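You operate a simulated robot arm through the tools that you are given. There is no shell and no other tool. Be economical: measure what you need, move in short steps, check, and stop when the job is done.

Carry out the task below with a simulated robot arm. There is one attempt and no reset: what you move stays moved.

Task
Put things in order on the top of the dryer. At the end: the green peas tin stands where the folded orange cloth stood; the green soap cage from the top of the dryer stands where the brown shoe brush stood; the folded orange cloth stands where the green soap cage stood; the brown shoe brush is in the grey lint bin; whatever was shut is shut again. Leave all else as you found it, and nothing knocked over.

It is judged by the outcome, as a careful person would: the job done as asked, and still so three seconds after it is handed in. It fails if anything else is knocked over, pushed out of place, dropped, spilled or broken. Flat cloth is picked up by pressing the open fingertips on it (5 to 10 N) and closing them slowly along it; thin cloth reads only 2 to 8 mm in the jaws.

Robot
A 5-joint arm with a two-finger parallel gripper, fixed in place. Base frame: the origin is at the foot of the arm, x ahead of it, y to its left, z up; the work surface is at about z = 0. Lengths are in cm, angles in rad, forces in N, time in s.
With the tool pointing down near the work surface it reaches from about 26 to 68 cm from the base axis. Its first joint turns from -1.152 to 1.152 rad. The tool tilts only in the upright plane through the base axis and itself; it spins freely about its own axis. Payload 2.9 kg.
Tool frame: the origin (TCP) lies between the finger pads and is the grasp point; the fingertips stand 3 cm ahead of it; z points along the fingers, y is the line along which they close. The gripper opens to 11 cm. The fingers are 2 cm wide and 1 cm thick; the gripper's body (4.8 by 11.2 cm) begins 5.5 cm behind the TCP.
Orientation is that of the tool frame in the base frame, as a unit quaternion [w, x, y, z]. With the fingers straight down and closing along the base's y, the tool's x points along the base's -x, its y along +y and its z along -z.

Tools
- The arm moves only by the tool arm_command. Its argument "plan" is one flat list of numbers, 7 for each row, row after row: the shift along the base's x, y, z in cm, then the turn, a rotation vector about the base's x, y, z in rad, then the finger opening in cm, from 0 to 11. In form: [x, y, z, wx, wy, wz, gripper, x, y, z, wx, wy, wz, gripper, ...]. A call has 1 to 10 rows; each row shifts and turns the commanded pose from where the row before left it. A row lasts 0.2 s, in which the tool goes at most 5 cm and 0.15 rad; a call with a longer step from one row to the next is refused whole, and so is a gripper value outside its range. A pose out of reach is approached as far as the arm can. The call stops where the force on the tool passes 40 N (or 10 N more than at its start, if that is more) or the arm is blocked; 0.2 s more then pass. The fingers move at their own pace (about 10.8 cm/s each) and stop on an object; they squeeze with about 33 N. The grip force told is the motor's: it shows also when the fingers shut on nothing. Time passes only in rows, and 0.2 s behind the last, so rows that do not move let the fingers close. It gives the time, the measured TCP pose, the force on the tool (base axes), the opening and the grip force at its end, in the units of the frame above (readings bear some noise), and new pictures: "pictures" is both (left out), scene, wrist or none.
- Cameras (640 x 400 px; columns grow to the right, rows downward): "scene" is fixed at [1.75, -43.69, 61.1]; the picture's right is [0.91, -0.41, 0.00], its down [-0.20, -0.46, -0.87] and it looks along [0.35, 0.79, -0.50] (base axes); focal length 330 px, centre (320, 200). "wrist" rides on the gripper at [-3.6, 0, -5.7] in the tool frame; the picture's right is [0.00, -1.00, 0.00], its down [0.97, 0.00, -0.24] and it looks along [0.24, 0.00, 0.97] (tool axes); focal length 218 px, centre (320, 200).
- probe_pixels(camera, pixels): for up to 12 pixels [column, row] of the newest picture of that camera ("zoom" is the newest enlarged one), the place [x, y, z] in the base frame of the surface seen there, good to about 0.2 cm. The clock stands still meanwhile.
- close_up(camera, box): a new picture of the part [left, top, right, bottom] of that camera's present view, enlarged. The clock stands still meanwhile.
- sign_off(): hands the job in; it is judged then, once.

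Go step by step. Measure first, check grasps and placings, and put right what went wrong. The budget is 80 turns and 170 pictures, counting those below and the enlarged ones. Unless the task says otherwise, let go and move clear before handing in, and close with one line.

The tools are called after "Emit:" by a JSON object that holds its "fn" and its "kwargs". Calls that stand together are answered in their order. arm_command: Moves the arm, as the interface text tells. Its arguments: {"type":"object","properties":{"plan":{"type":"array","items":{"type":"number"}},"pictures":{"type":"string","enum":["both","scene","wrist","none"]}},"required":["plan"]} The other tools are called the same way: probe_pixels (camera, pixels) gives the place of the surface under pixels of a picture; close_up (camera, box) takes an enlarged picture of a part of a camera's view; sign_off () hands the job in.

At the start:

```text
time_s: 0.0
position: [26.65, 32.54, 34.76]
ee_rot: [0.0, 0.0, 1.0, 0.001]
wrist_force: [0.0, -0.2, 1.1]
gripper_width: 11.0
gripper_force: 0.0
```

scene: 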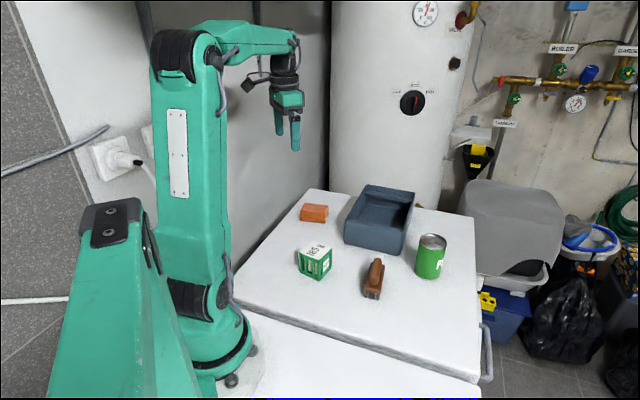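
wrist: 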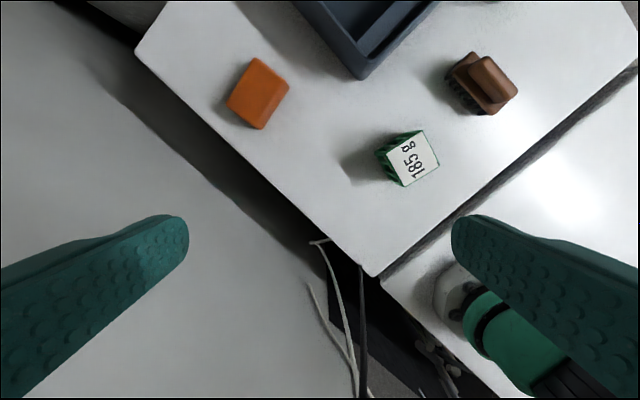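

The pictures show the orange cloth (313,212), soap cage (315,262), brush (374,278), tin (431,256) and grey bin (380,218). I'll enlarge the scene and measure.

Emit:
{"fn": "close_up", "kwargs": {"camera": "scene", "box": [280, 170, 480, 310]}}

Emit:
{"fn": "probe_pixels", "kwargs": {"camera": "scene", "pixels": [[313, 207], [313, 217], [316, 250], [315, 268], [374, 268], [374, 292], [432, 240], [428, 262], [345, 240], [403, 253], [414, 190], [364, 186]]}}

Emit:
{"fn": "probe_pixels", "kwargs": {"camera": "wrist", "pixels": [[257, 60], [288, 92], [262, 127], [228, 103], [421, 130], [438, 163], [405, 186], [388, 148], [455, 60], [490, 80], [517, 95], [372, 275]]}}

```text
2.86 times, centred on (380, 240) of scene
```

zoom: 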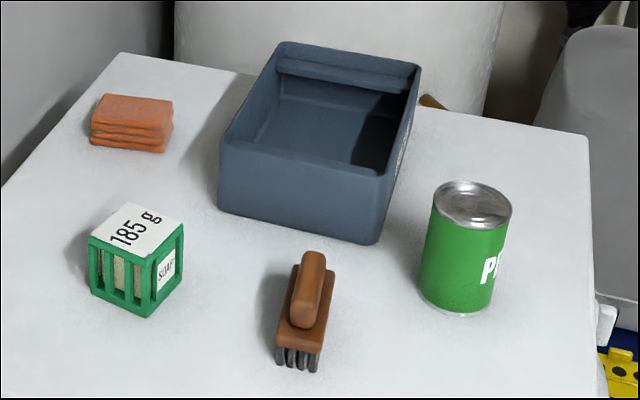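

```text
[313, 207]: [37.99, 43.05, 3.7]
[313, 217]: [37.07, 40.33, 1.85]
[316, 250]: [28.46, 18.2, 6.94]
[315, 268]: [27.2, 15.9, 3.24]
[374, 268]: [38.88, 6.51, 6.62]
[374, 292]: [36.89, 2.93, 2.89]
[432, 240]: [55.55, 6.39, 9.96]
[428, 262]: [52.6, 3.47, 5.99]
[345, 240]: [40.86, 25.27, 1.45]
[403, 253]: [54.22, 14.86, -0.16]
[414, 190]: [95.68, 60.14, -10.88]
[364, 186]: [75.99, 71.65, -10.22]
```

```text
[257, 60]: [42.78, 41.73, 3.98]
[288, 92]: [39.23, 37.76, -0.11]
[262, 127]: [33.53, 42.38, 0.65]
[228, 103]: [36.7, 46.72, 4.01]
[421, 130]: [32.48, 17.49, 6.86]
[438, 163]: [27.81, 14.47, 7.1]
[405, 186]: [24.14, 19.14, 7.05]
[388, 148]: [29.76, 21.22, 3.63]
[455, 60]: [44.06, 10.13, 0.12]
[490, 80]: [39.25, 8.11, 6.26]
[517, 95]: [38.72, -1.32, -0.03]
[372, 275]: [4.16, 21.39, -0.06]
```

The bin is open and the objects are plain to see. I'll move over the brush at height to get a clean overhead view.

Emit:
{"fn": "arm_command", "kwargs": {"plan": [1.4, -3.2, 0, 0, 0, 0, 11, 1.4, -3.2, 0, 0, 0, 0, 11, 1.4, -3.2, 0, 0, 0, 0, 11, 1.4, -3.2, 0, 0, 0, 0, 11, 1.4, -3.2, -1, 0, 0, 0, 11, 1.4, -3.2, -1, 0, 0, 0, 11, 1.4, -3.2, -1, 0, 0, 0, 11, 1.4, -3.2, -1, 0, 0, 0, 11, 0, 0, 0, 0, 0, 0, 11]}}

```text
time_s: 2.0
position: [37.84, 6.95, 30.81]
ee_rot: [-0.001, 0.0, 1.0, 0.0]
wrist_force: [0.3, 0.1, 0.0]
gripper_width: 11.0
gripper_force: 0.1
```

scene: 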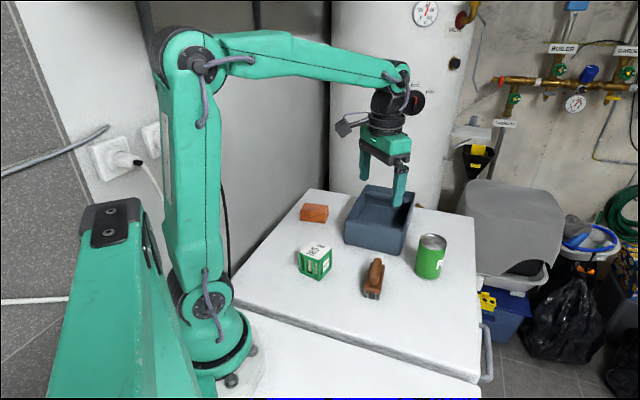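
wrist: 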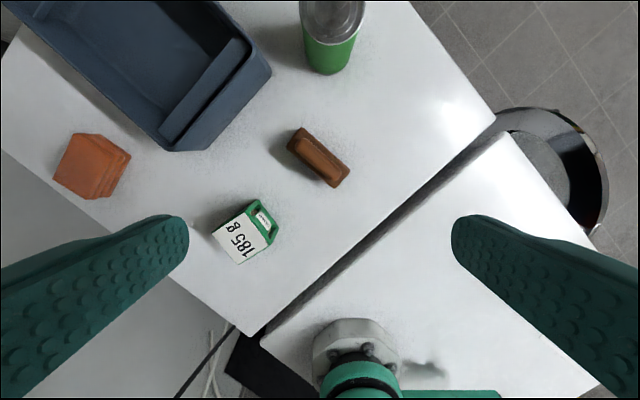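

The brush lies at wrist (318,157), long axis diagonal. I'll enlarge and probe the brush, bin and the others from above.

Emit:
{"fn": "close_up", "kwargs": {"camera": "wrist", "box": [0, 0, 400, 250]}}

Emit:
{"fn": "probe_pixels", "kwargs": {"camera": "wrist", "pixels": [[300, 130], [289, 145], [318, 157], [348, 170], [330, 186], [327, 150], [308, 162], [105, 160], [240, 238], [270, 70], [170, 145], [110, 70]]}}

Emit:
{"fn": "probe_pixels", "kwargs": {"camera": "wrist", "pixels": [[205, 95], [240, 40], [165, 130], [130, 60], [190, 45], [78, 134], [55, 180], [105, 195], [130, 155], [247, 203], [215, 233], [238, 262]]}}

```text
1.60 times, centred on (200, 125) of wrist
```

zoom: 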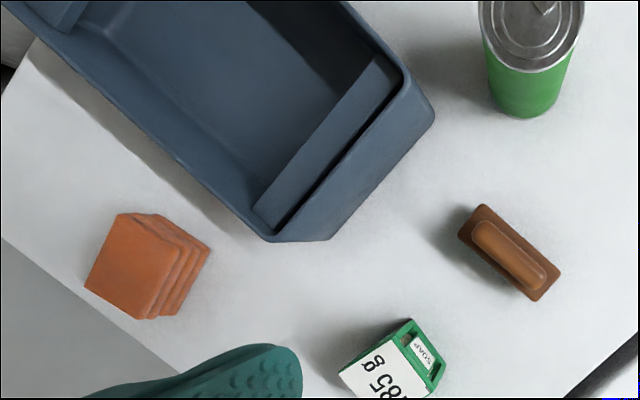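

```text
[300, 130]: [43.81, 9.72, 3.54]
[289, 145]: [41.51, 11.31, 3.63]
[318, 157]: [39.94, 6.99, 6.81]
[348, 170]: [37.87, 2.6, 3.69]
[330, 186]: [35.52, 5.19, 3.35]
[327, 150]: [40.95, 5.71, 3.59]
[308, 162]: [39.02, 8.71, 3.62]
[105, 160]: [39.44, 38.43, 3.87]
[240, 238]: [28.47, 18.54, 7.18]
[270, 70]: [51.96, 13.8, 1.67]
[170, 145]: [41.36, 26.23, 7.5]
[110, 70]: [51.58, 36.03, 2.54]
```

```text
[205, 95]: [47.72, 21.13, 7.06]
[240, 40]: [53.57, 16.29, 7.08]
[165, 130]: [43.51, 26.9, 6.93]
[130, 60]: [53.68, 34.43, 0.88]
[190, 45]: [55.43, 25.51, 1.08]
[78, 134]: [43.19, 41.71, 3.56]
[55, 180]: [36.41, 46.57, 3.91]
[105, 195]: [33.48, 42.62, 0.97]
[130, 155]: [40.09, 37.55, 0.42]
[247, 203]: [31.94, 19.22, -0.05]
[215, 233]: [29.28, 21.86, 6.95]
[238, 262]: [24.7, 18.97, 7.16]
```

The brush's block spans (43.8,9.7)–(35.5,5.2), axis about 48°, centre near (39.7,7.2), block top 3.6. I'll turn the gripper 0.84 rad and come down to z≈12 to check.

Emit:
{"fn": "arm_command", "kwargs": {"plan": [0.5, 0, -3.0, 0, 0, 0.14, 11, 0.5, 0.1, -3.0, 0, 0, 0.14, 8, 0.4, 0.1, -3.0, 0, 0, 0.14, 6, 0.4, 0, -3.0, 0, 0, 0.14, 6, 0, 0, -3.0, 0, 0, 0.14, 6, 0, 0, -2.5, 0, 0, 0.14, 6, 0, 0, -1, 0, 0, 0, 6, 0, 0, 0, 0, 0, 0, 6]}}

Emit:
{"fn": "probe_pixels", "kwargs": {"camera": "scene", "pixels": [[345, 237], [366, 188], [411, 192], [403, 240], [350, 222], [400, 236], [380, 210], [385, 222], [370, 217], [390, 200], [372, 195], [405, 212]]}}

```text
time_s: 3.8
position: [39.65, 6.99, 12.16]
ee_rot: [-0.001, -0.409, 0.913, 0.001]
wrist_force: [0.2, -0.1, -0.1]
gripper_width: 5.98
gripper_force: 0.1
```

scene: 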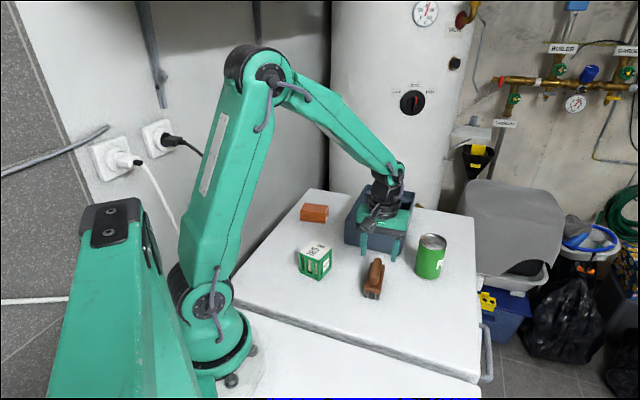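
wrist: 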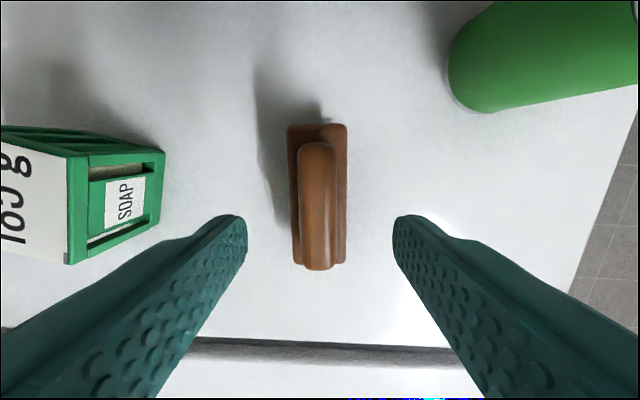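

```text
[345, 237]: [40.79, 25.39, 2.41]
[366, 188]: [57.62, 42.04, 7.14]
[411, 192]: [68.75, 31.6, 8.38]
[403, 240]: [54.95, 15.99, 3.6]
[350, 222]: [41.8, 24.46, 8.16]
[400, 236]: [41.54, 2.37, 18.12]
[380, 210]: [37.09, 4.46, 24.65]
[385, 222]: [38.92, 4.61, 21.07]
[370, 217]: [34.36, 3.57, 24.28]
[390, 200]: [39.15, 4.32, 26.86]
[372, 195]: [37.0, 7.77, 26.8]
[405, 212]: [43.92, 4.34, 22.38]
```

Brush sits centred between the fingers (col 318). I'll lower to z≈4 and close.

Emit:
{"fn": "arm_command", "kwargs": {"plan": [0, 0, -3, 0, 0, 0, 6, 0, 0.1, -3, 0, 0, 0, 6, 0, 0.1, -2, 0, 0, 0, 6, 0, 0, 0, 0, 0, 0, 3, 0, 0, 0, 0, 0, 0, 0, 0, 0, 0, 0, 0, 0, 0, 0, 0, 0, 0, 0, 0, 0], "pictures": "none"}}

```text
time_s: 5.4
position: [39.58, 7.23, 4.26]
ee_rot: [0.0, -0.407, 0.913, 0.0]
wrist_force: [-0.5, 0.1, 0.6]
gripper_width: 3.95
gripper_force: 33.1
```

The grip holds at 3.95 cm with 33 N. I'll lift and carry it over the bin's centre (~55, 28.5).

Emit:
{"fn": "arm_command", "kwargs": {"plan": [0, 0, 4, 0, 0, 0, 0, 0, 0, 5, 0, 0, 0, 0, 0, 0, 5, 0, 0, 0, 0, 2.2, 3.04, 0, 0, 0, 0, 0, 2.2, 3.04, 0, 0, 0, 0, 0, 2.2, 3.04, 0, 0, 0, 0, 0, 2.2, 3.04, 0, 0, 0, 0, 0, 2.2, 3.04, 0, 0, 0, 0, 0, 2.2, 3.04, 0, 0, 0, 0, 0, 2.2, 3.04, 0, 0, 0, 0, 0]}}

```text
time_s: 7.6
position: [55.13, 28.59, 18.21]
ee_rot: [-0.001, -0.407, 0.913, 0.0]
wrist_force: [0.0, -0.2, -1.0]
gripper_width: 3.91
gripper_force: 33.6
```

scene: 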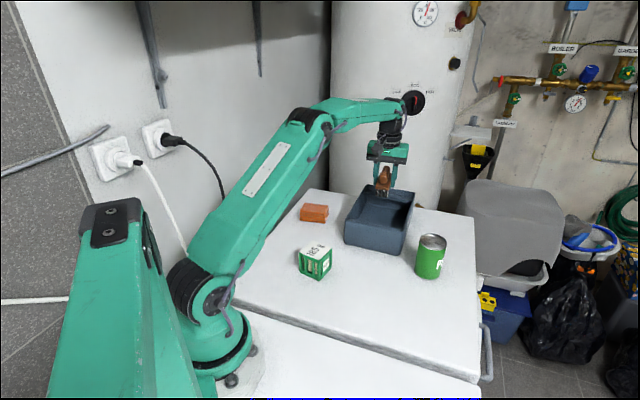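
wrist: 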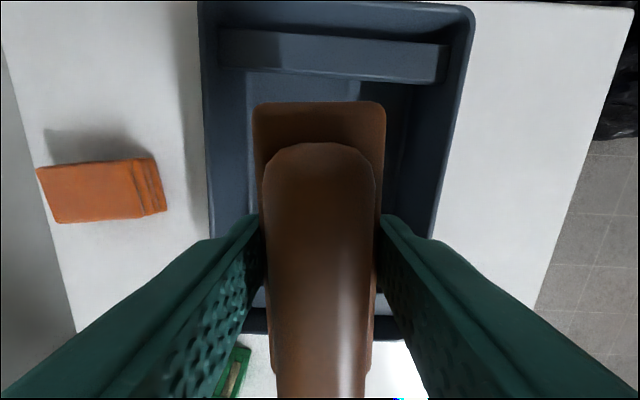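

The brush hangs over the open middle of the bin, clear of the rims. I'll lower it to the floor gently and release.

Emit:
{"fn": "arm_command", "kwargs": {"plan": [0, 0, -4, 0, 0, 0, 0, 0, 0, -4, 0, 0, 0, 0, 0, 0, -3, 0, 0, 0, 0, 0, 0, -1.3, 0, 0, 0, 0, 0, 0, 0, 0, 0, 0, 0], "pictures": "both"}}

```text
time_s: 8.8
position: [55.16, 28.6, 5.95]
ee_rot: [0.0, -0.407, 0.913, 0.0]
wrist_force: [0.7, -0.3, -1.2]
gripper_width: 3.94
gripper_force: 33.1
```

scene: 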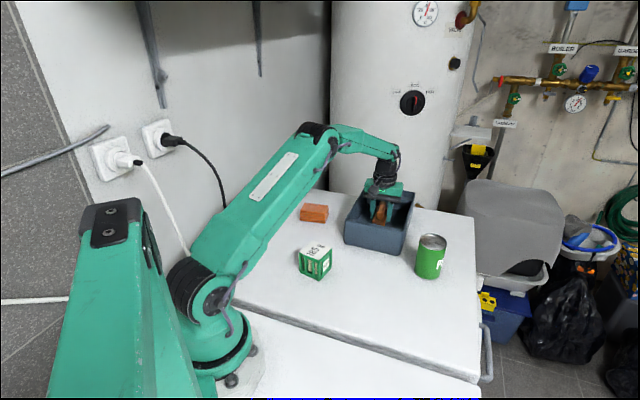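
wrist: 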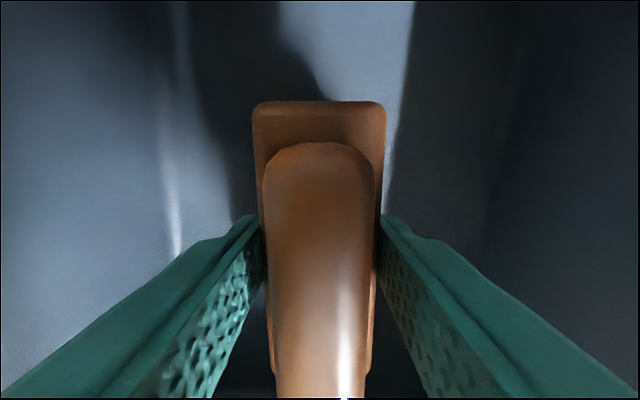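

Still free of contact at z 5.95. I'll inch down a little more, then open and rise.

Emit:
{"fn": "arm_command", "kwargs": {"plan": [0, 0, -0.4, 0, 0, 0, 0, 0, 0, -0.3, 0, 0, 0, 0, 0, 0, 0, 0, 0, 0, 0], "pictures": "none"}}

```text
time_s: 9.6
position: [55.03, 28.55, 5.16]
ee_rot: [0.0, -0.407, 0.913, 0.0]
wrist_force: [0.1, 0.1, -0.6]
gripper_width: 3.91
gripper_force: 32.9
```

No contact yet; going down slightly further.

Emit:
{"fn": "arm_command", "kwargs": {"plan": [0, 0, -0.3, 0, 0, 0, 0, 0, 0, -0.1, 0, 0, 0, 0, 0, 0, 0, 0, 0, 0, 0], "pictures": "none"}}

```text
time_s: 10.4
position: [55.0, 28.52, 5.06]
ee_rot: [0.001, -0.407, 0.913, 0.0]
wrist_force: [-14.0, -6.3, 26.3]
gripper_width: 3.93
gripper_force: 33.3
```

The brush touches the floor (26 N). Opening and rising.

Emit:
{"fn": "arm_command", "kwargs": {"plan": [0, 0, 0.3, 0, 0, 0, 5.5, 0, 0, 0, 0, 0, 0, 5.5, 0, 0, 3, 0, 0, 0, 5.5, 0, 0, 5, 0, 0, 0, 5.5, 0, 0, 5, 0, 0, 0, 5.5, 0, 0, 5, 0, 0, 0, 5.5]}}

```text
time_s: 11.8
position: [55.08, 28.64, 23.14]
ee_rot: [0.0, -0.407, 0.913, 0.0]
wrist_force: [0.5, 0.8, 0.5]
gripper_width: 5.49
gripper_force: 0.1
```

scene: 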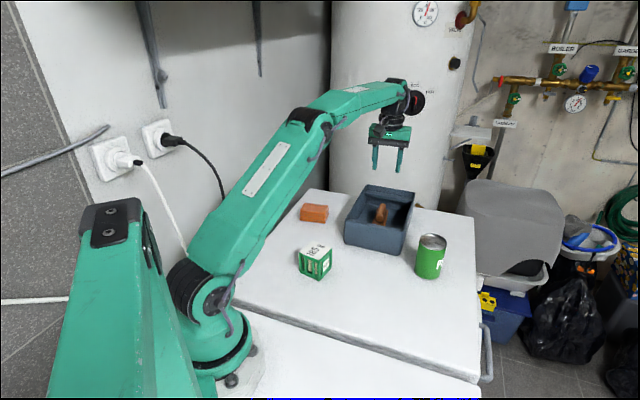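
wrist: 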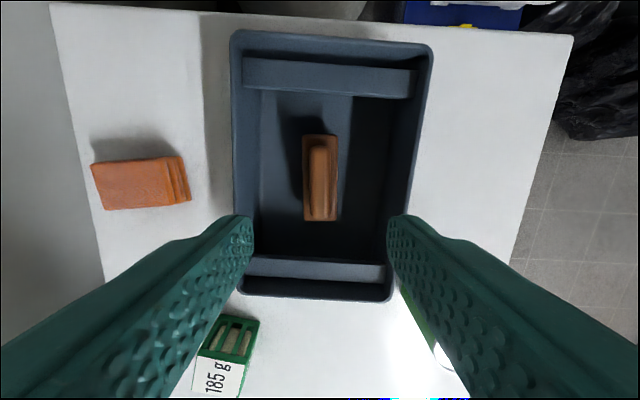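

The brush stands in the bin. Now over the soap cage for a straight overhead look.

Emit:
{"fn": "arm_command", "kwargs": {"plan": [-3.3, -1.29, 0, 0, 0, 0, 9, -3.3, -1.29, 0, 0, 0, 0, 9, -3.3, -1.29, 0, 0, 0, 0, 9, -3.3, -1.29, 0, 0, 0, 0, 10, -3.3, -1.29, 0, 0, 0, 0, 11, -3.3, -1.29, 0, 0, 0, 0, 11, -3.3, -1.29, 0, 0, 0, 0, 11, -3.3, -1.29, 0, 0, 0, 0, 11, 0, 0, 0, 0, 0, 0, 11], "pictures": "wrist"}}

```text
time_s: 13.8
position: [28.61, 18.17, 23.07]
ee_rot: [0.0, -0.407, 0.913, 0.0]
wrist_force: [0.1, 0.3, 0.8]
gripper_width: 11.0
gripper_force: 0.0
```

wrist: 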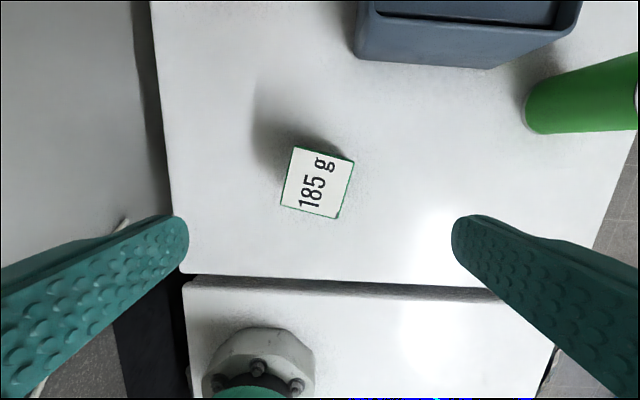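

Emit:
{"fn": "close_up", "kwargs": {"camera": "wrist", "box": [256, 130, 384, 210]}}

Emit:
{"fn": "probe_pixels", "kwargs": {"camera": "wrist", "pixels": [[297, 150], [350, 163], [336, 215], [284, 203], [318, 183], [170, 100], [180, 268]]}}

```text
5.00 times, centred on (320, 170) of wrist
```

zoom: 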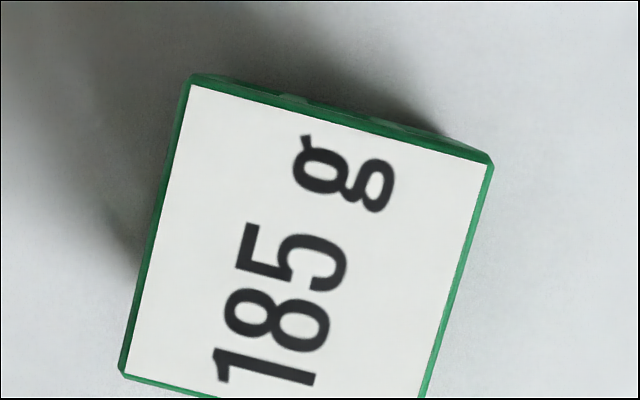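

```text
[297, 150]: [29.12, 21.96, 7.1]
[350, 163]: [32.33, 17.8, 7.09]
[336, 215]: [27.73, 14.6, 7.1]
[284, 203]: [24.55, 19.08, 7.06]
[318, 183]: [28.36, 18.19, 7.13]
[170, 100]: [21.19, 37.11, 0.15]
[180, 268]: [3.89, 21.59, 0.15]
```

The cage's centre is (28.43,18.36), sides at 34°/−56°, about 5.5 cm. I'll turn −0.24 rad and descend to grasp.

Emit:
{"fn": "arm_command", "kwargs": {"plan": [-0.1, 0.1, -4, 0, 0, -0.12, 9, 0, 0.1, -4, 0, 0, -0.12, 9, 0, 0, -4, 0, 0, 0, 9, 0, 0, -2, 0, 0, 0, 9, 0, 0, 0, 0, 0, 0, 9], "pictures": "wrist"}}

```text
time_s: 15.0
position: [28.71, 18.32, 9.04]
ee_rot: [0.0, -0.295, 0.955, 0.0]
wrist_force: [-1.5, 0.3, -0.3]
gripper_width: 8.99
gripper_force: 0.1
```

wrist: 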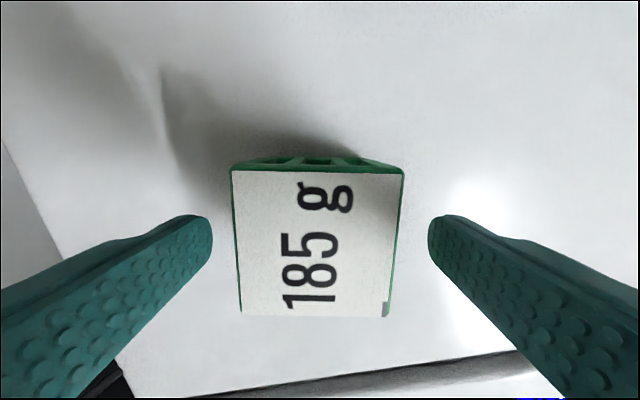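

The cage is nicely centred between the fingers. Descend to z≈4 and close.

Emit:
{"fn": "arm_command", "kwargs": {"plan": [-0.2, 0, -2.5, 0, 0, 0.03, 9, 0, 0, -2.5, 0, 0, 0, 9, 0, 0, 0, 0, 0, 0, 6.5, 0, 0, 0, 0, 0, 0, 4, 0, 0, 0, 0, 0, 0, 4, 0, 0, 0, 0, 0, 0, 4], "pictures": "wrist"}}

```text
time_s: 16.4
position: [28.37, 18.44, 4.11]
ee_rot: [0.0, -0.311, 0.951, 0.0]
wrist_force: [-0.1, -0.1, 0.0]
gripper_width: 6.49
gripper_force: 33.2
```

wrist: 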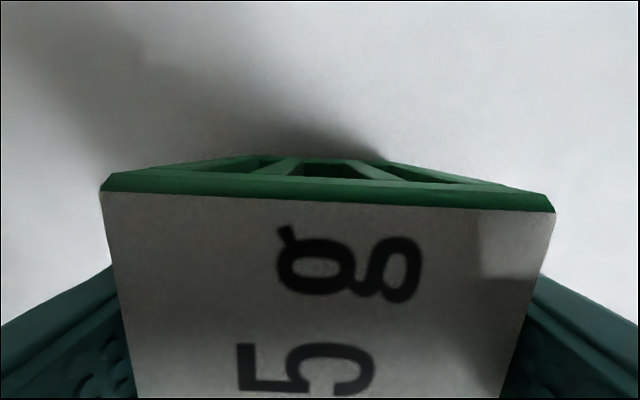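

Gripped at 6.49 cm, 33 N. Lift and carry to the brush's old spot (39.7,7.2).

Emit:
{"fn": "arm_command", "kwargs": {"plan": [0, 0, 3, 0, 0, 0, 4, 0, 0, 4, 0, 0, 0, 4, 2.26, -2.25, 0, 0, 0, 0, 4, 2.26, -2.25, 0, 0, 0, 0, 4, 2.26, -2.25, 0, 0, 0, 0, 4, 2.26, -2.25, 0, 0, 0, 0, 4, 2.26, -2.25, 0, 0, 0, 0, 4, 0, 0, -3, 0, 0, 0, 4, 0, 0, -3, 0, 0, 0, 4, 0, 0, 0, 0, 0, 0, 4]}}

```text
time_s: 18.6
position: [39.6, 7.0, 5.16]
ee_rot: [-0.001, -0.309, 0.951, 0.001]
wrist_force: [0.6, 0.0, -3.0]
gripper_width: 6.47
gripper_force: 33.4
```

scene: 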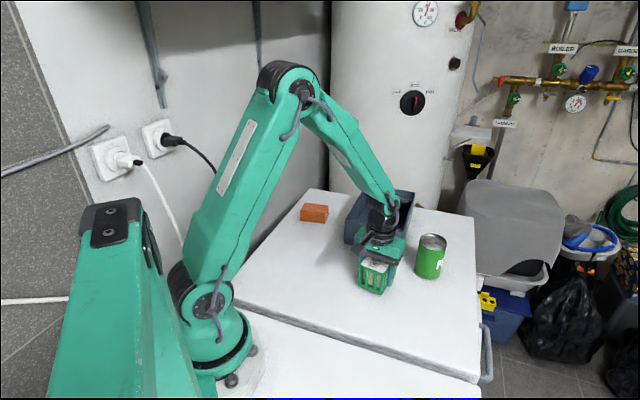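
wrist: 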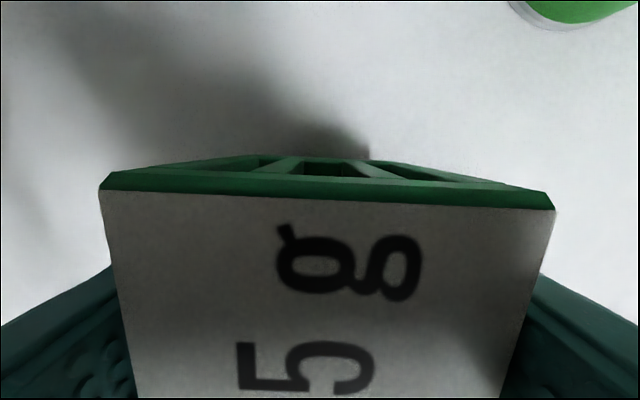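

The cage hangs ~1 cm above the spot. Lower the last bit and feel for contact.

Emit:
{"fn": "arm_command", "kwargs": {"plan": [0, 0.2, -0.6, 0, 0, 0, 4, 0, 0, -0.4, 0, 0, 0, 4, 0, 0, -0.1, 0, 0, 0, 4], "pictures": "none"}}

```text
time_s: 19.4
position: [39.66, 7.34, 4.1]
ee_rot: [0.0, -0.31, 0.951, 0.001]
wrist_force: [-4.5, -1.0, 12.4]
gripper_width: 6.49
gripper_force: 33.0
```

Contact felt. Release, rise, and look at the result.

Emit:
{"fn": "arm_command", "kwargs": {"plan": [0, 0, 0.1, 0, 0, 0, 8.5, 0, 0, 0, 0, 0, 0, 8.5, 0, 0, 3, 0, 0, 0, 8.5, 0, 0, 5, 0, 0, 0, 8.5, 0, 0, 5, 0, 0, 0, 8.5, 0, 0, 5, 0, 0, 0, 8.5]}}

```text
time_s: 20.8
position: [39.63, 7.39, 22.22]
ee_rot: [-0.001, -0.31, 0.951, 0.0]
wrist_force: [0.1, 0.4, 0.4]
gripper_width: 8.49
gripper_force: 0.1
```

scene: 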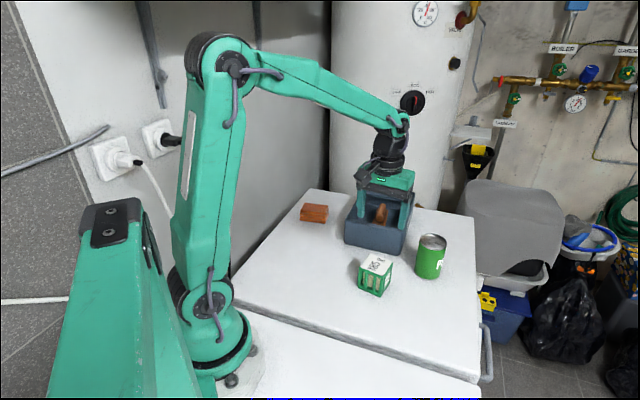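
wrist: 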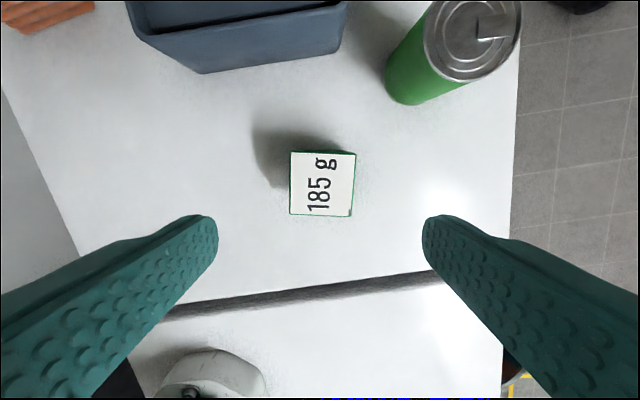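

The cage stands in place. Now travel at height to over the cloth (~38,42).

Emit:
{"fn": "arm_command", "kwargs": {"plan": [-0.2, 3.85, 0, 0, 0, 0, 8.5, -0.2, 3.85, 0, 0, 0, 0, 8.5, -0.2, 3.85, 0, 0, 0, 0, 8.5, -0.2, 3.85, 0, 0, 0, 0, 8.5, -0.2, 3.85, 0, 0, 0, 0, 8.5, -0.2, 3.85, 0, 0, 0, 0, 9, -0.2, 3.85, 0, 0, 0, 0, 10, -0.2, 3.85, 0, 0, 0, 0, 11, -0.2, 3.85, 0, 0, 0, 0, 11, 0, 0, 0, 0, 0, 0, 11], "pictures": "wrist"}}

```text
time_s: 23.0
position: [37.9, 42.05, 22.19]
ee_rot: [0.001, -0.31, 0.951, -0.001]
wrist_force: [0.1, -0.5, -0.2]
gripper_width: 10.97
gripper_force: 0.1
```

wrist: 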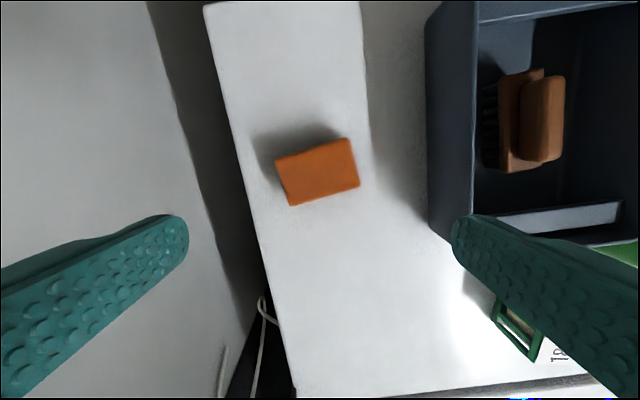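

Emit:
{"fn": "close_up", "kwargs": {"camera": "wrist", "box": [256, 130, 384, 210]}}

Emit:
{"fn": "probe_pixels", "kwargs": {"camera": "wrist", "pixels": [[277, 159], [349, 140], [358, 185], [290, 204], [318, 172], [305, 152], [325, 195], [283, 180], [353, 162], [262, 215], [240, 140], [370, 170]]}}

```text
5.00 times, centred on (320, 170) of wrist
```

zoom: 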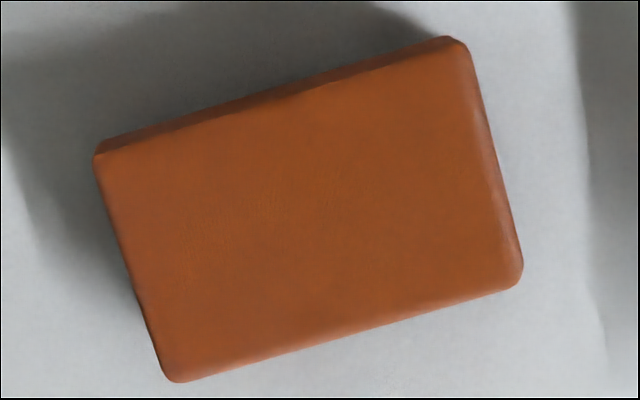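

```text
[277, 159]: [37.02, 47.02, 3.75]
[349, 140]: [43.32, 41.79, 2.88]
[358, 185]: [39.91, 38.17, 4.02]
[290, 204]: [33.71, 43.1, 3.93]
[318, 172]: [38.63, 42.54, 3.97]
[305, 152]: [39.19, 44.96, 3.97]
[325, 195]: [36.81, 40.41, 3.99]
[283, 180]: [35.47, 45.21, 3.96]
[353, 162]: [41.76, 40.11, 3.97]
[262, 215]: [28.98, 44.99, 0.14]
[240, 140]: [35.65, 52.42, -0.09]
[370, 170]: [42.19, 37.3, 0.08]
```

Cloth centre (38.5,42.5), top z 4, long side ≈ −38°, short side 5.1 cm at ≈52°. I'll turn the gripper −1.29 rad to span the short side and come down to z≈10.

Emit:
{"fn": "arm_command", "kwargs": {"plan": [0.2, 0.1, -1, 0, 0, -0.143, 11, 0.2, 0.1, -1, 0, 0, -0.143, 11, 0.2, 0.1, -1, 0, 0, -0.143, 10, 0, 0.1, -1, 0, 0, -0.143, 9, 0, 0, -2, 0, 0, -0.143, 8, 0, 0, -2, 0, 0, -0.143, 8, 0, 0, -2, 0, 0, -0.143, 8, 0, 0, -1, 0, 0, -0.143, 8, 0, 0, -1, 0, 0, -0.143, 8, 0, 0, 0, 0, 0, 0, 8], "pictures": "wrist"}}

```text
time_s: 25.2
position: [38.55, 42.36, 10.12]
ee_rot: [-0.001, 0.323, 0.946, -0.001]
wrist_force: [0.1, -0.1, 0.3]
gripper_width: 8.01
gripper_force: 0.0
```

wrist: 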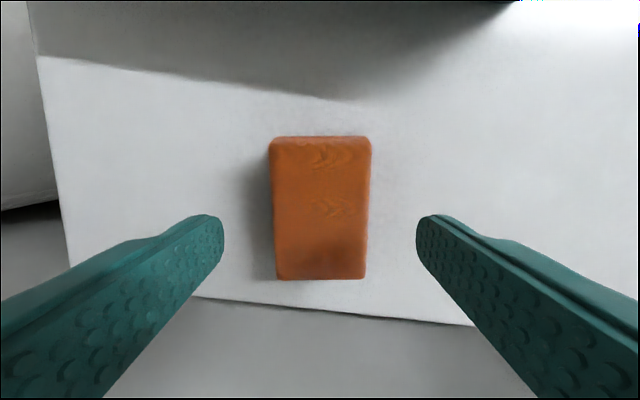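

Aligned and centred. Descend to z≈3.8 and close slowly.

Emit:
{"fn": "arm_command", "kwargs": {"plan": [0, 0, -3, 0, 0, 0, 8, 0, 0, -3, 0, 0, 0, 8, 0, 0, -0.4, 0, 0, 0, 8, 0, 0, 0, 0, 0, 0, 6, 0, 0, 0, 0, 0, 0, 5, 0, 0, 0, 0, 0, 0, 4, 0, 0, 0, 0, 0, 0, 3.5, 0, 0, 0, 0, 0, 0, 3.5], "pictures": "wrist"}}

```text
time_s: 27.0
position: [38.57, 42.46, 3.68]
ee_rot: [0.0, 0.322, 0.947, 0.0]
wrist_force: [0.5, 0.1, -0.2]
gripper_width: 5.91
gripper_force: 33.2
```

wrist: 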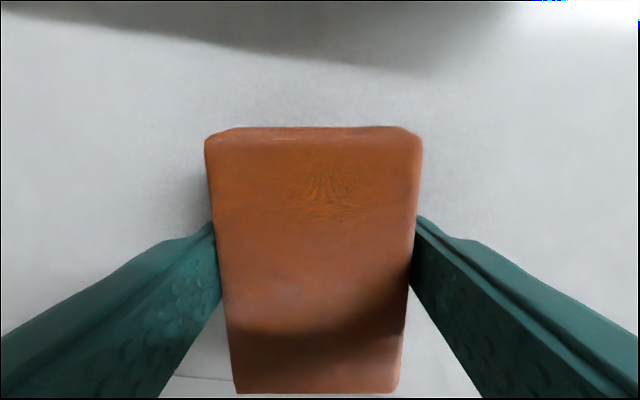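

Gripped at 5.9 cm with 33 N. Lift and carry to the cage's old spot (28.4,18.25).

Emit:
{"fn": "arm_command", "kwargs": {"plan": [0, 0, 3, 0, 0, 0, 3.5, 0, 0, 5, 0, 0, 0, 3.5, 0, 0, 3, 0, 0, 0, 3.5, -1.46, -3.46, 0, 0, 0, 0, 3.5, -1.46, -3.46, 0, 0, 0, 0, 3.5, -1.46, -3.46, 0, 0, 0, 0, 3.5, -1.46, -3.46, 0, 0, 0, 0, 3.5, -1.46, -3.46, 0, 0, 0, 0, 3.5, -1.46, -3.46, 0, 0, 0, 0, 3.5, -1.46, -3.46, 0, 0, 0, 0, 3.5], "pictures": "scene"}}

```text
time_s: 29.2
position: [28.34, 18.18, 14.78]
ee_rot: [0.0, 0.322, 0.947, 0.0]
wrist_force: [1.1, -0.1, -0.4]
gripper_width: 5.93
gripper_force: 32.8
```

scene: 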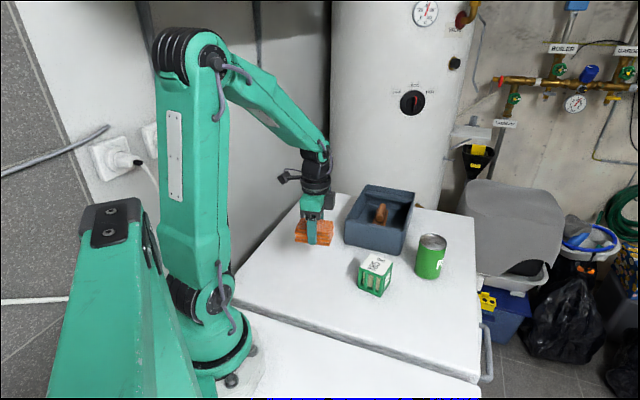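

The cloth hangs over the right place. Lower it to contact.

Emit:
{"fn": "arm_command", "kwargs": {"plan": [0, 0, -4, 0, 0, 0, 3.5, 0, 0, -4, 0, 0, 0, 3.5, 0, 0, -2.2, 0, 0, 0, 3.5, 0, 0, -0.6, 0, 0, 0, 3.5, 0, 0, -0.3, 0, 0, 0, 3.5, 0, 0, 0, 0, 0, 0, 3.5], "pictures": "none"}}

```text
time_s: 30.6
position: [28.27, 18.25, 3.66]
ee_rot: [-0.001, 0.322, 0.947, 0.001]
wrist_force: [-5.3, -1.9, 19.1]
gripper_width: 5.95
gripper_force: 33.6
```

Contact reached. Open, rise and inspect.

Emit:
{"fn": "arm_command", "kwargs": {"plan": [0, 0, 0.1, 0, 0, 0, 8, 0, 0, 0, 0, 0, 0, 8, 0, 0, 3, 0, 0, 0, 8, 0, 0, 5, 0, 0, 0, 8, 0, 0, 5, 0, 0, 0, 8, 0, 0, 5, 0, 0, 0, 8]}}

```text
time_s: 32.0
position: [28.28, 18.0, 21.58]
ee_rot: [0.0, 0.322, 0.947, 0.0]
wrist_force: [-0.8, 0.1, 0.1]
gripper_width: 8.0
gripper_force: 0.0
```

scene: 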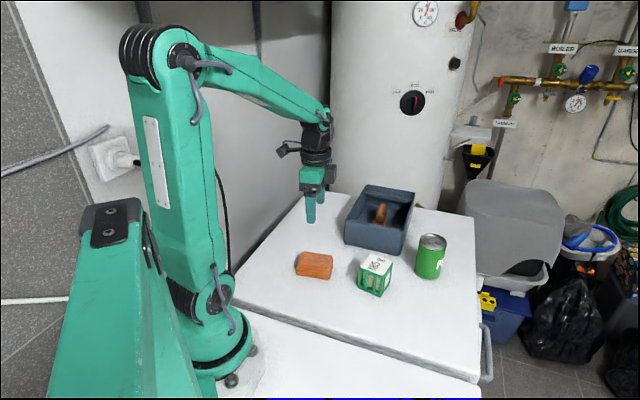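
wrist: 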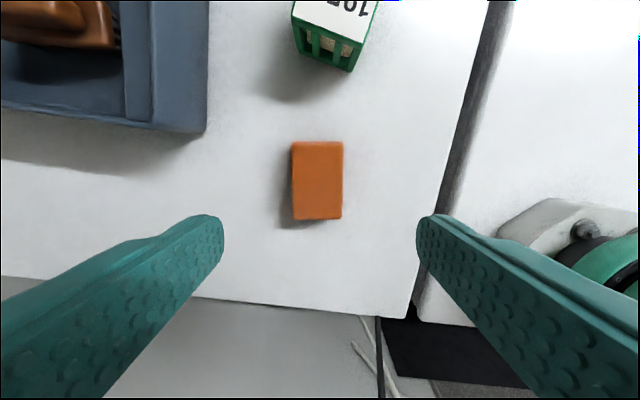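

Cloth is in place. Now to the tin at about (54.5,5.5).

Emit:
{"fn": "arm_command", "kwargs": {"plan": [3.25, -1.55, 0.3, 0, 0, 0, 8, 3.25, -1.55, 0.3, 0, 0, 0, 8, 3.25, -1.55, 0.3, 0, 0, 0, 8, 3.25, -1.55, 0.3, 0, 0, 0, 9, 3.25, -1.55, 0.3, 0, 0, 0, 10, 3.25, -1.55, 0.3, 0, 0, 0, 11, 3.25, -1.55, 0.3, 0, 0, 0, 11, 3.25, -1.55, 0.3, 0, 0, 0, 11, 0, 0, 0, 0, 0, 0, 11], "pictures": "wrist"}}

```text
time_s: 34.0
position: [54.35, 5.82, 24.12]
ee_rot: [0.0, 0.322, 0.947, -0.001]
wrist_force: [0.3, 0.0, 0.2]
gripper_width: 10.99
gripper_force: 0.1
```

wrist: 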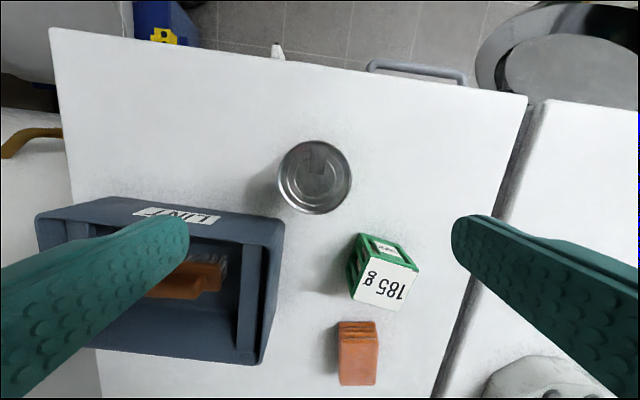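

Emit:
{"fn": "probe_pixels", "kwargs": {"camera": "wrist", "pixels": [[315, 176], [282, 177], [349, 177], [315, 143], [315, 210], [291, 152], [339, 201]]}}

Emit:
{"fn": "close_up", "kwargs": {"camera": "wrist", "box": [224, 110, 416, 230]}}

```text
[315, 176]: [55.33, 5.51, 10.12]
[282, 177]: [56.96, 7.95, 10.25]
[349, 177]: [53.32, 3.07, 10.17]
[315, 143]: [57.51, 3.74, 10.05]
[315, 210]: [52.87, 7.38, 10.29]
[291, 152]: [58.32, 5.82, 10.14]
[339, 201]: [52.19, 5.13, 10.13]
```

```text
3.33 times, centred on (320, 170) of wrist
```

zoom: 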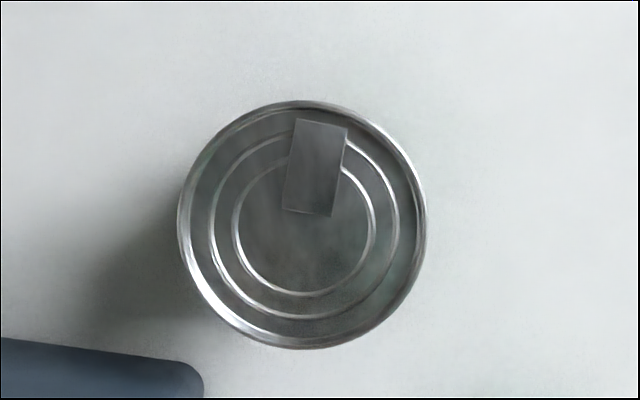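

Tin centre (55.2,5.5), top z 10.2, about 6.8 cm across. Descend to TCP z≈6.5 with the jaws at 10 cm, first partway.

Emit:
{"fn": "arm_command", "kwargs": {"plan": [0.4, -0.15, -3, 0, 0, 0, 11, 0.45, -0.15, -3, 0, 0, 0, 11, 0, 0, -3, 0, 0, 0, 10.5, 0, 0, 0, 0, 0, 0, 10.5], "pictures": "wrist"}}

```text
time_s: 35.0
position: [55.14, 5.4, 15.06]
ee_rot: [0.0, 0.322, 0.947, 0.0]
wrist_force: [0.6, -1.4, -0.5]
gripper_width: 10.52
gripper_force: 0.0
```

wrist: 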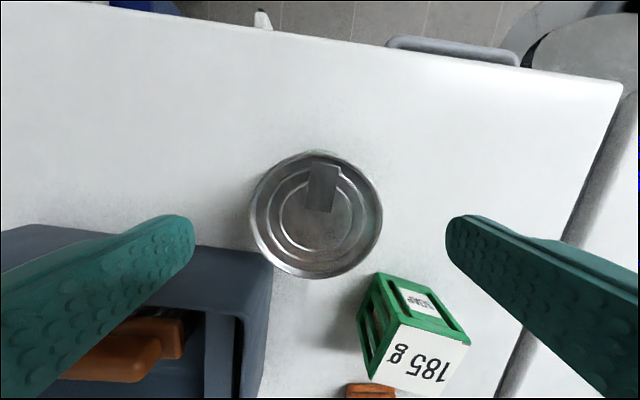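

I'll check the gap between the left finger and the bin rim before going down.

Emit:
{"fn": "probe_pixels", "kwargs": {"camera": "wrist", "pixels": [[268, 253], [262, 262], [215, 248], [205, 235], [180, 240], [100, 228], [30, 228], [185, 225], [320, 215]]}}

Emit:
{"fn": "close_up", "kwargs": {"camera": "wrist", "box": [0, 140, 400, 390]}}

```text
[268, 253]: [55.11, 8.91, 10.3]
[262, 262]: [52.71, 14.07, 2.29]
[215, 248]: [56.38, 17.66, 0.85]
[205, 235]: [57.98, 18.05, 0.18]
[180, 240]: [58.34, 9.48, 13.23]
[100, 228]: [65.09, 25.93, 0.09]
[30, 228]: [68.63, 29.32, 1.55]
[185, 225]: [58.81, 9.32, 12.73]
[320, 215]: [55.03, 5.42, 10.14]
```

```text
1.60 times, centred on (200, 265) of wrist
```

zoom: 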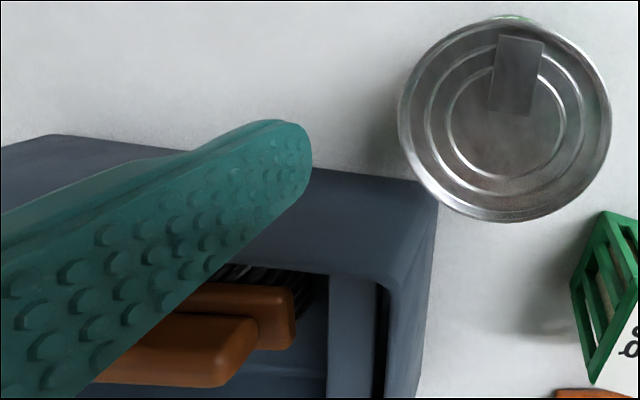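

The bin wall (56–58, 18) is ~5 cm from the finger (58.6,9.5): clear. Descend to z≈6.4 and close.

Emit:
{"fn": "arm_command", "kwargs": {"plan": [0, 0, -3, 0, 0, 0, 10.5, 0, 0, -3, 0, 0, 0, 10.5, 0, 0, -2.6, 0, 0, 0, 10.5, 0, 0, 0, 0, 0, 0, 8, 0, 0, 0, 0, 0, 0, 6, 0, 0, 0, 0, 0, 0, 5.5, 0, 0, 0, 0, 0, 0, 5.5], "pictures": "scene"}}

```text
time_s: 36.6
position: [55.1, 5.51, 6.58]
ee_rot: [-0.001, 0.322, 0.947, -0.001]
wrist_force: [-0.2, -0.3, 0.3]
gripper_width: 6.47
gripper_force: 32.5
```

scene: 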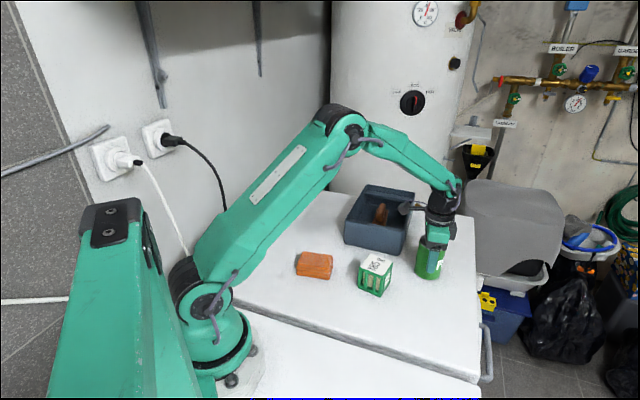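

Tin gripped at 6.47 cm. Lift well above the bin rim and carry toward the cloth's old spot.

Emit:
{"fn": "arm_command", "kwargs": {"plan": [0, 0, 3, 0, 0, 0, 5, 0, 0, 5, 0, 0, 0, 5, 0, 0, 5, 0, 0, 0, 5, -1.51, 3.36, 0, 0, 0, 0, 5, -1.51, 3.36, 0, 0, 0, 0, 5, -1.51, 3.36, 0, 0, 0, 0, 5, -1.51, 3.36, 0, 0, 0, 0, 5, -1.51, 3.36, 0, 0, 0, 0, 5, -1.51, 3.36, 0, 0, 0, 0, 5], "pictures": "scene"}}

Emit:
{"fn": "arm_command", "kwargs": {"plan": [-1.51, 3.36, 0, 0, 0, 0, 5, -1.51, 3.36, 0, 0, 0, 0, 5, -1.51, 3.36, 0, 0, 0, 0, 5, -1.51, 3.36, 0, 0, 0, 0, 5, -1.51, 3.36, 0, 0, 0, 0, 5, 0, 0, 0, 0, 0, 0, 5], "pictures": "both"}}

```text
time_s: 38.6
position: [45.97, 25.63, 19.6]
ee_rot: [0.0, 0.323, 0.946, 0.001]
wrist_force: [0.4, 0.1, -0.4]
gripper_width: 6.46
gripper_force: 32.5
```

scene: 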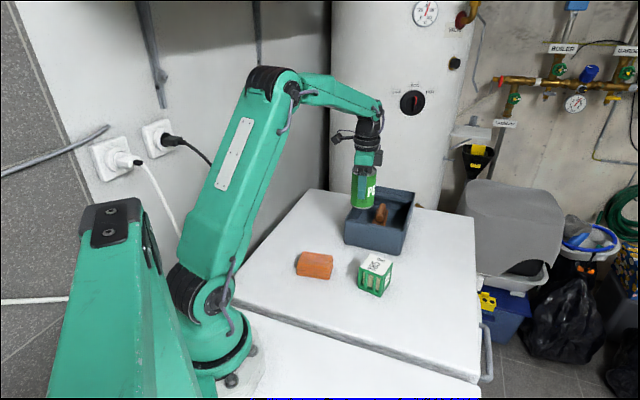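

```text
time_s: 40.0
position: [38.39, 42.61, 19.58]
ee_rot: [0.0, 0.323, 0.947, 0.001]
wrist_force: [0.1, 0.1, -0.8]
gripper_width: 6.48
gripper_force: 33.3
```

scene: 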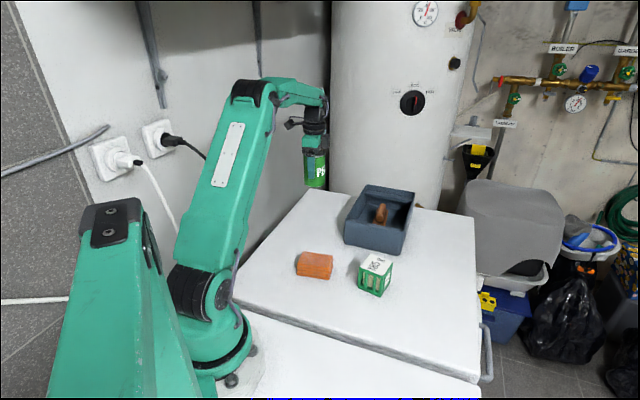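
wrist: 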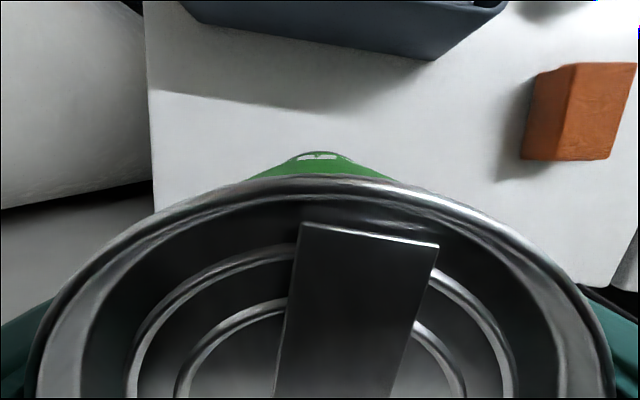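

Tin is over (38.4,42.6). Lower to near contact, then feel for the surface.

Emit:
{"fn": "arm_command", "kwargs": {"plan": [0, 0, -4, 0, 0, 0, 5, 0, 0, -4, 0, 0, 0, 5, 0, 0, -3, 0, 0, 0, 5, 0, 0, -1.4, 0, 0, 0, 5, 0, 0, -0.4, 0, 0, 0, 5, 0, 0, -0.2, 0, 0, 0, 5, 0, 0, 0, 0, 0, 0, 5], "pictures": "scene"}}

```text
time_s: 41.6
position: [38.62, 42.49, 6.48]
ee_rot: [0.0, 0.323, 0.946, 0.001]
wrist_force: [-0.3, -1.5, 5.0]
gripper_width: 6.46
gripper_force: 32.9
```

scene: 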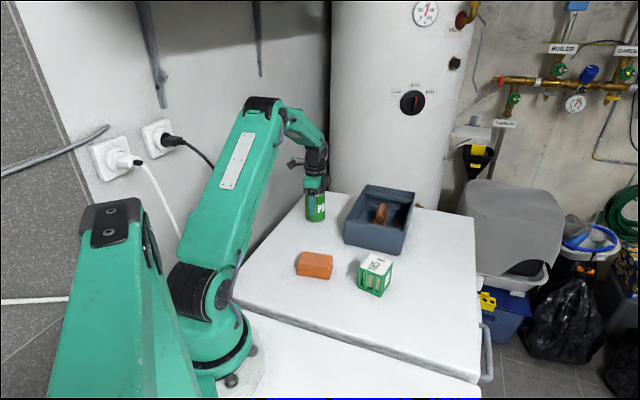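

Light contact (5 N) at z 6.48. Open and rise straight up.

Emit:
{"fn": "arm_command", "kwargs": {"plan": [0, 0, 0, 0, 0, 0, 8, 0, 0, 0, 0, 0, 0, 9.5, 0, 0, 3, 0, 0, 0, 9.5, 0, 0, 5, 0, 0, 0, 9.5, 0, 0, 5, 0, 0, 0, 9.5, 0, 0, 5, 0, 0, 0, 9.5, -3, -2, 2, 0, 0, 0, 9.5, -3, -2, 2, 0, 0, 0, 9.5, 0, 0, 0, 0, 0, 0, 9.5]}}

Emit:
{"fn": "close_up", "kwargs": {"camera": "scene", "box": [280, 170, 480, 310]}}

Emit:
{"fn": "probe_pixels", "kwargs": {"camera": "scene", "pixels": [[315, 195], [377, 263], [314, 257], [350, 222], [411, 192]]}}

```text
time_s: 43.6
position: [32.58, 38.48, 28.51]
ee_rot: [0.0, 0.322, 0.947, -0.001]
wrist_force: [0.6, 0.9, 0.0]
gripper_width: 9.5
gripper_force: 0.0
```

scene: 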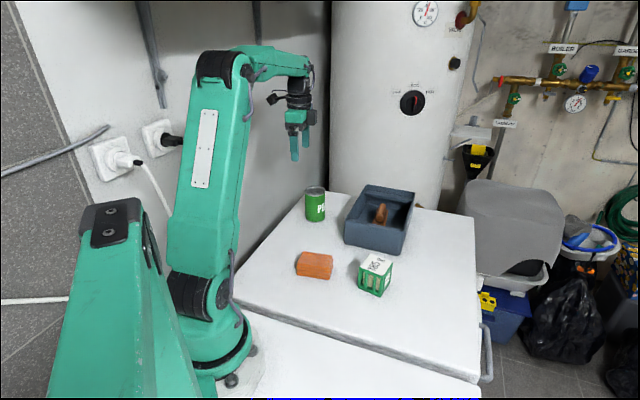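
wrist: 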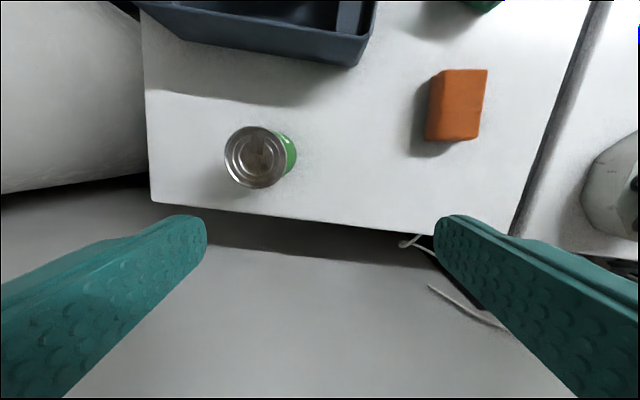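

```text
2.86 times, centred on (380, 240) of scene
```

zoom: 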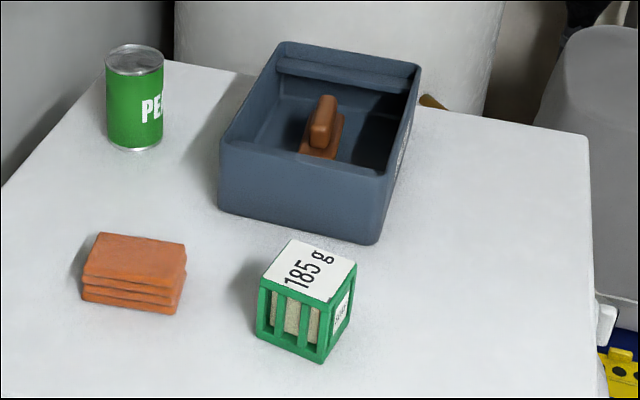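

```text
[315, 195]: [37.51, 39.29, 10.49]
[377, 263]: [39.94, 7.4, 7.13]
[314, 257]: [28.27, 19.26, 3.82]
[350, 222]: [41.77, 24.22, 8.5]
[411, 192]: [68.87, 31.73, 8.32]
```

Everything is upright and in its place: the tin, cloth and cage stand on their spots, the brush is in the bin, and the bin hasn't moved (its rim reads the same as before). The gripper is empty and clear, so I'm handing in.

Emit:
{"fn": "sign_off", "kwargs": {}}

```text
The job is handed in.
```

The job is done: the tin, cloth and cage stand in their new places, the brush is in the lint bin, and nothing was knocked over. I opened nothing, so nothing needed shutting again.
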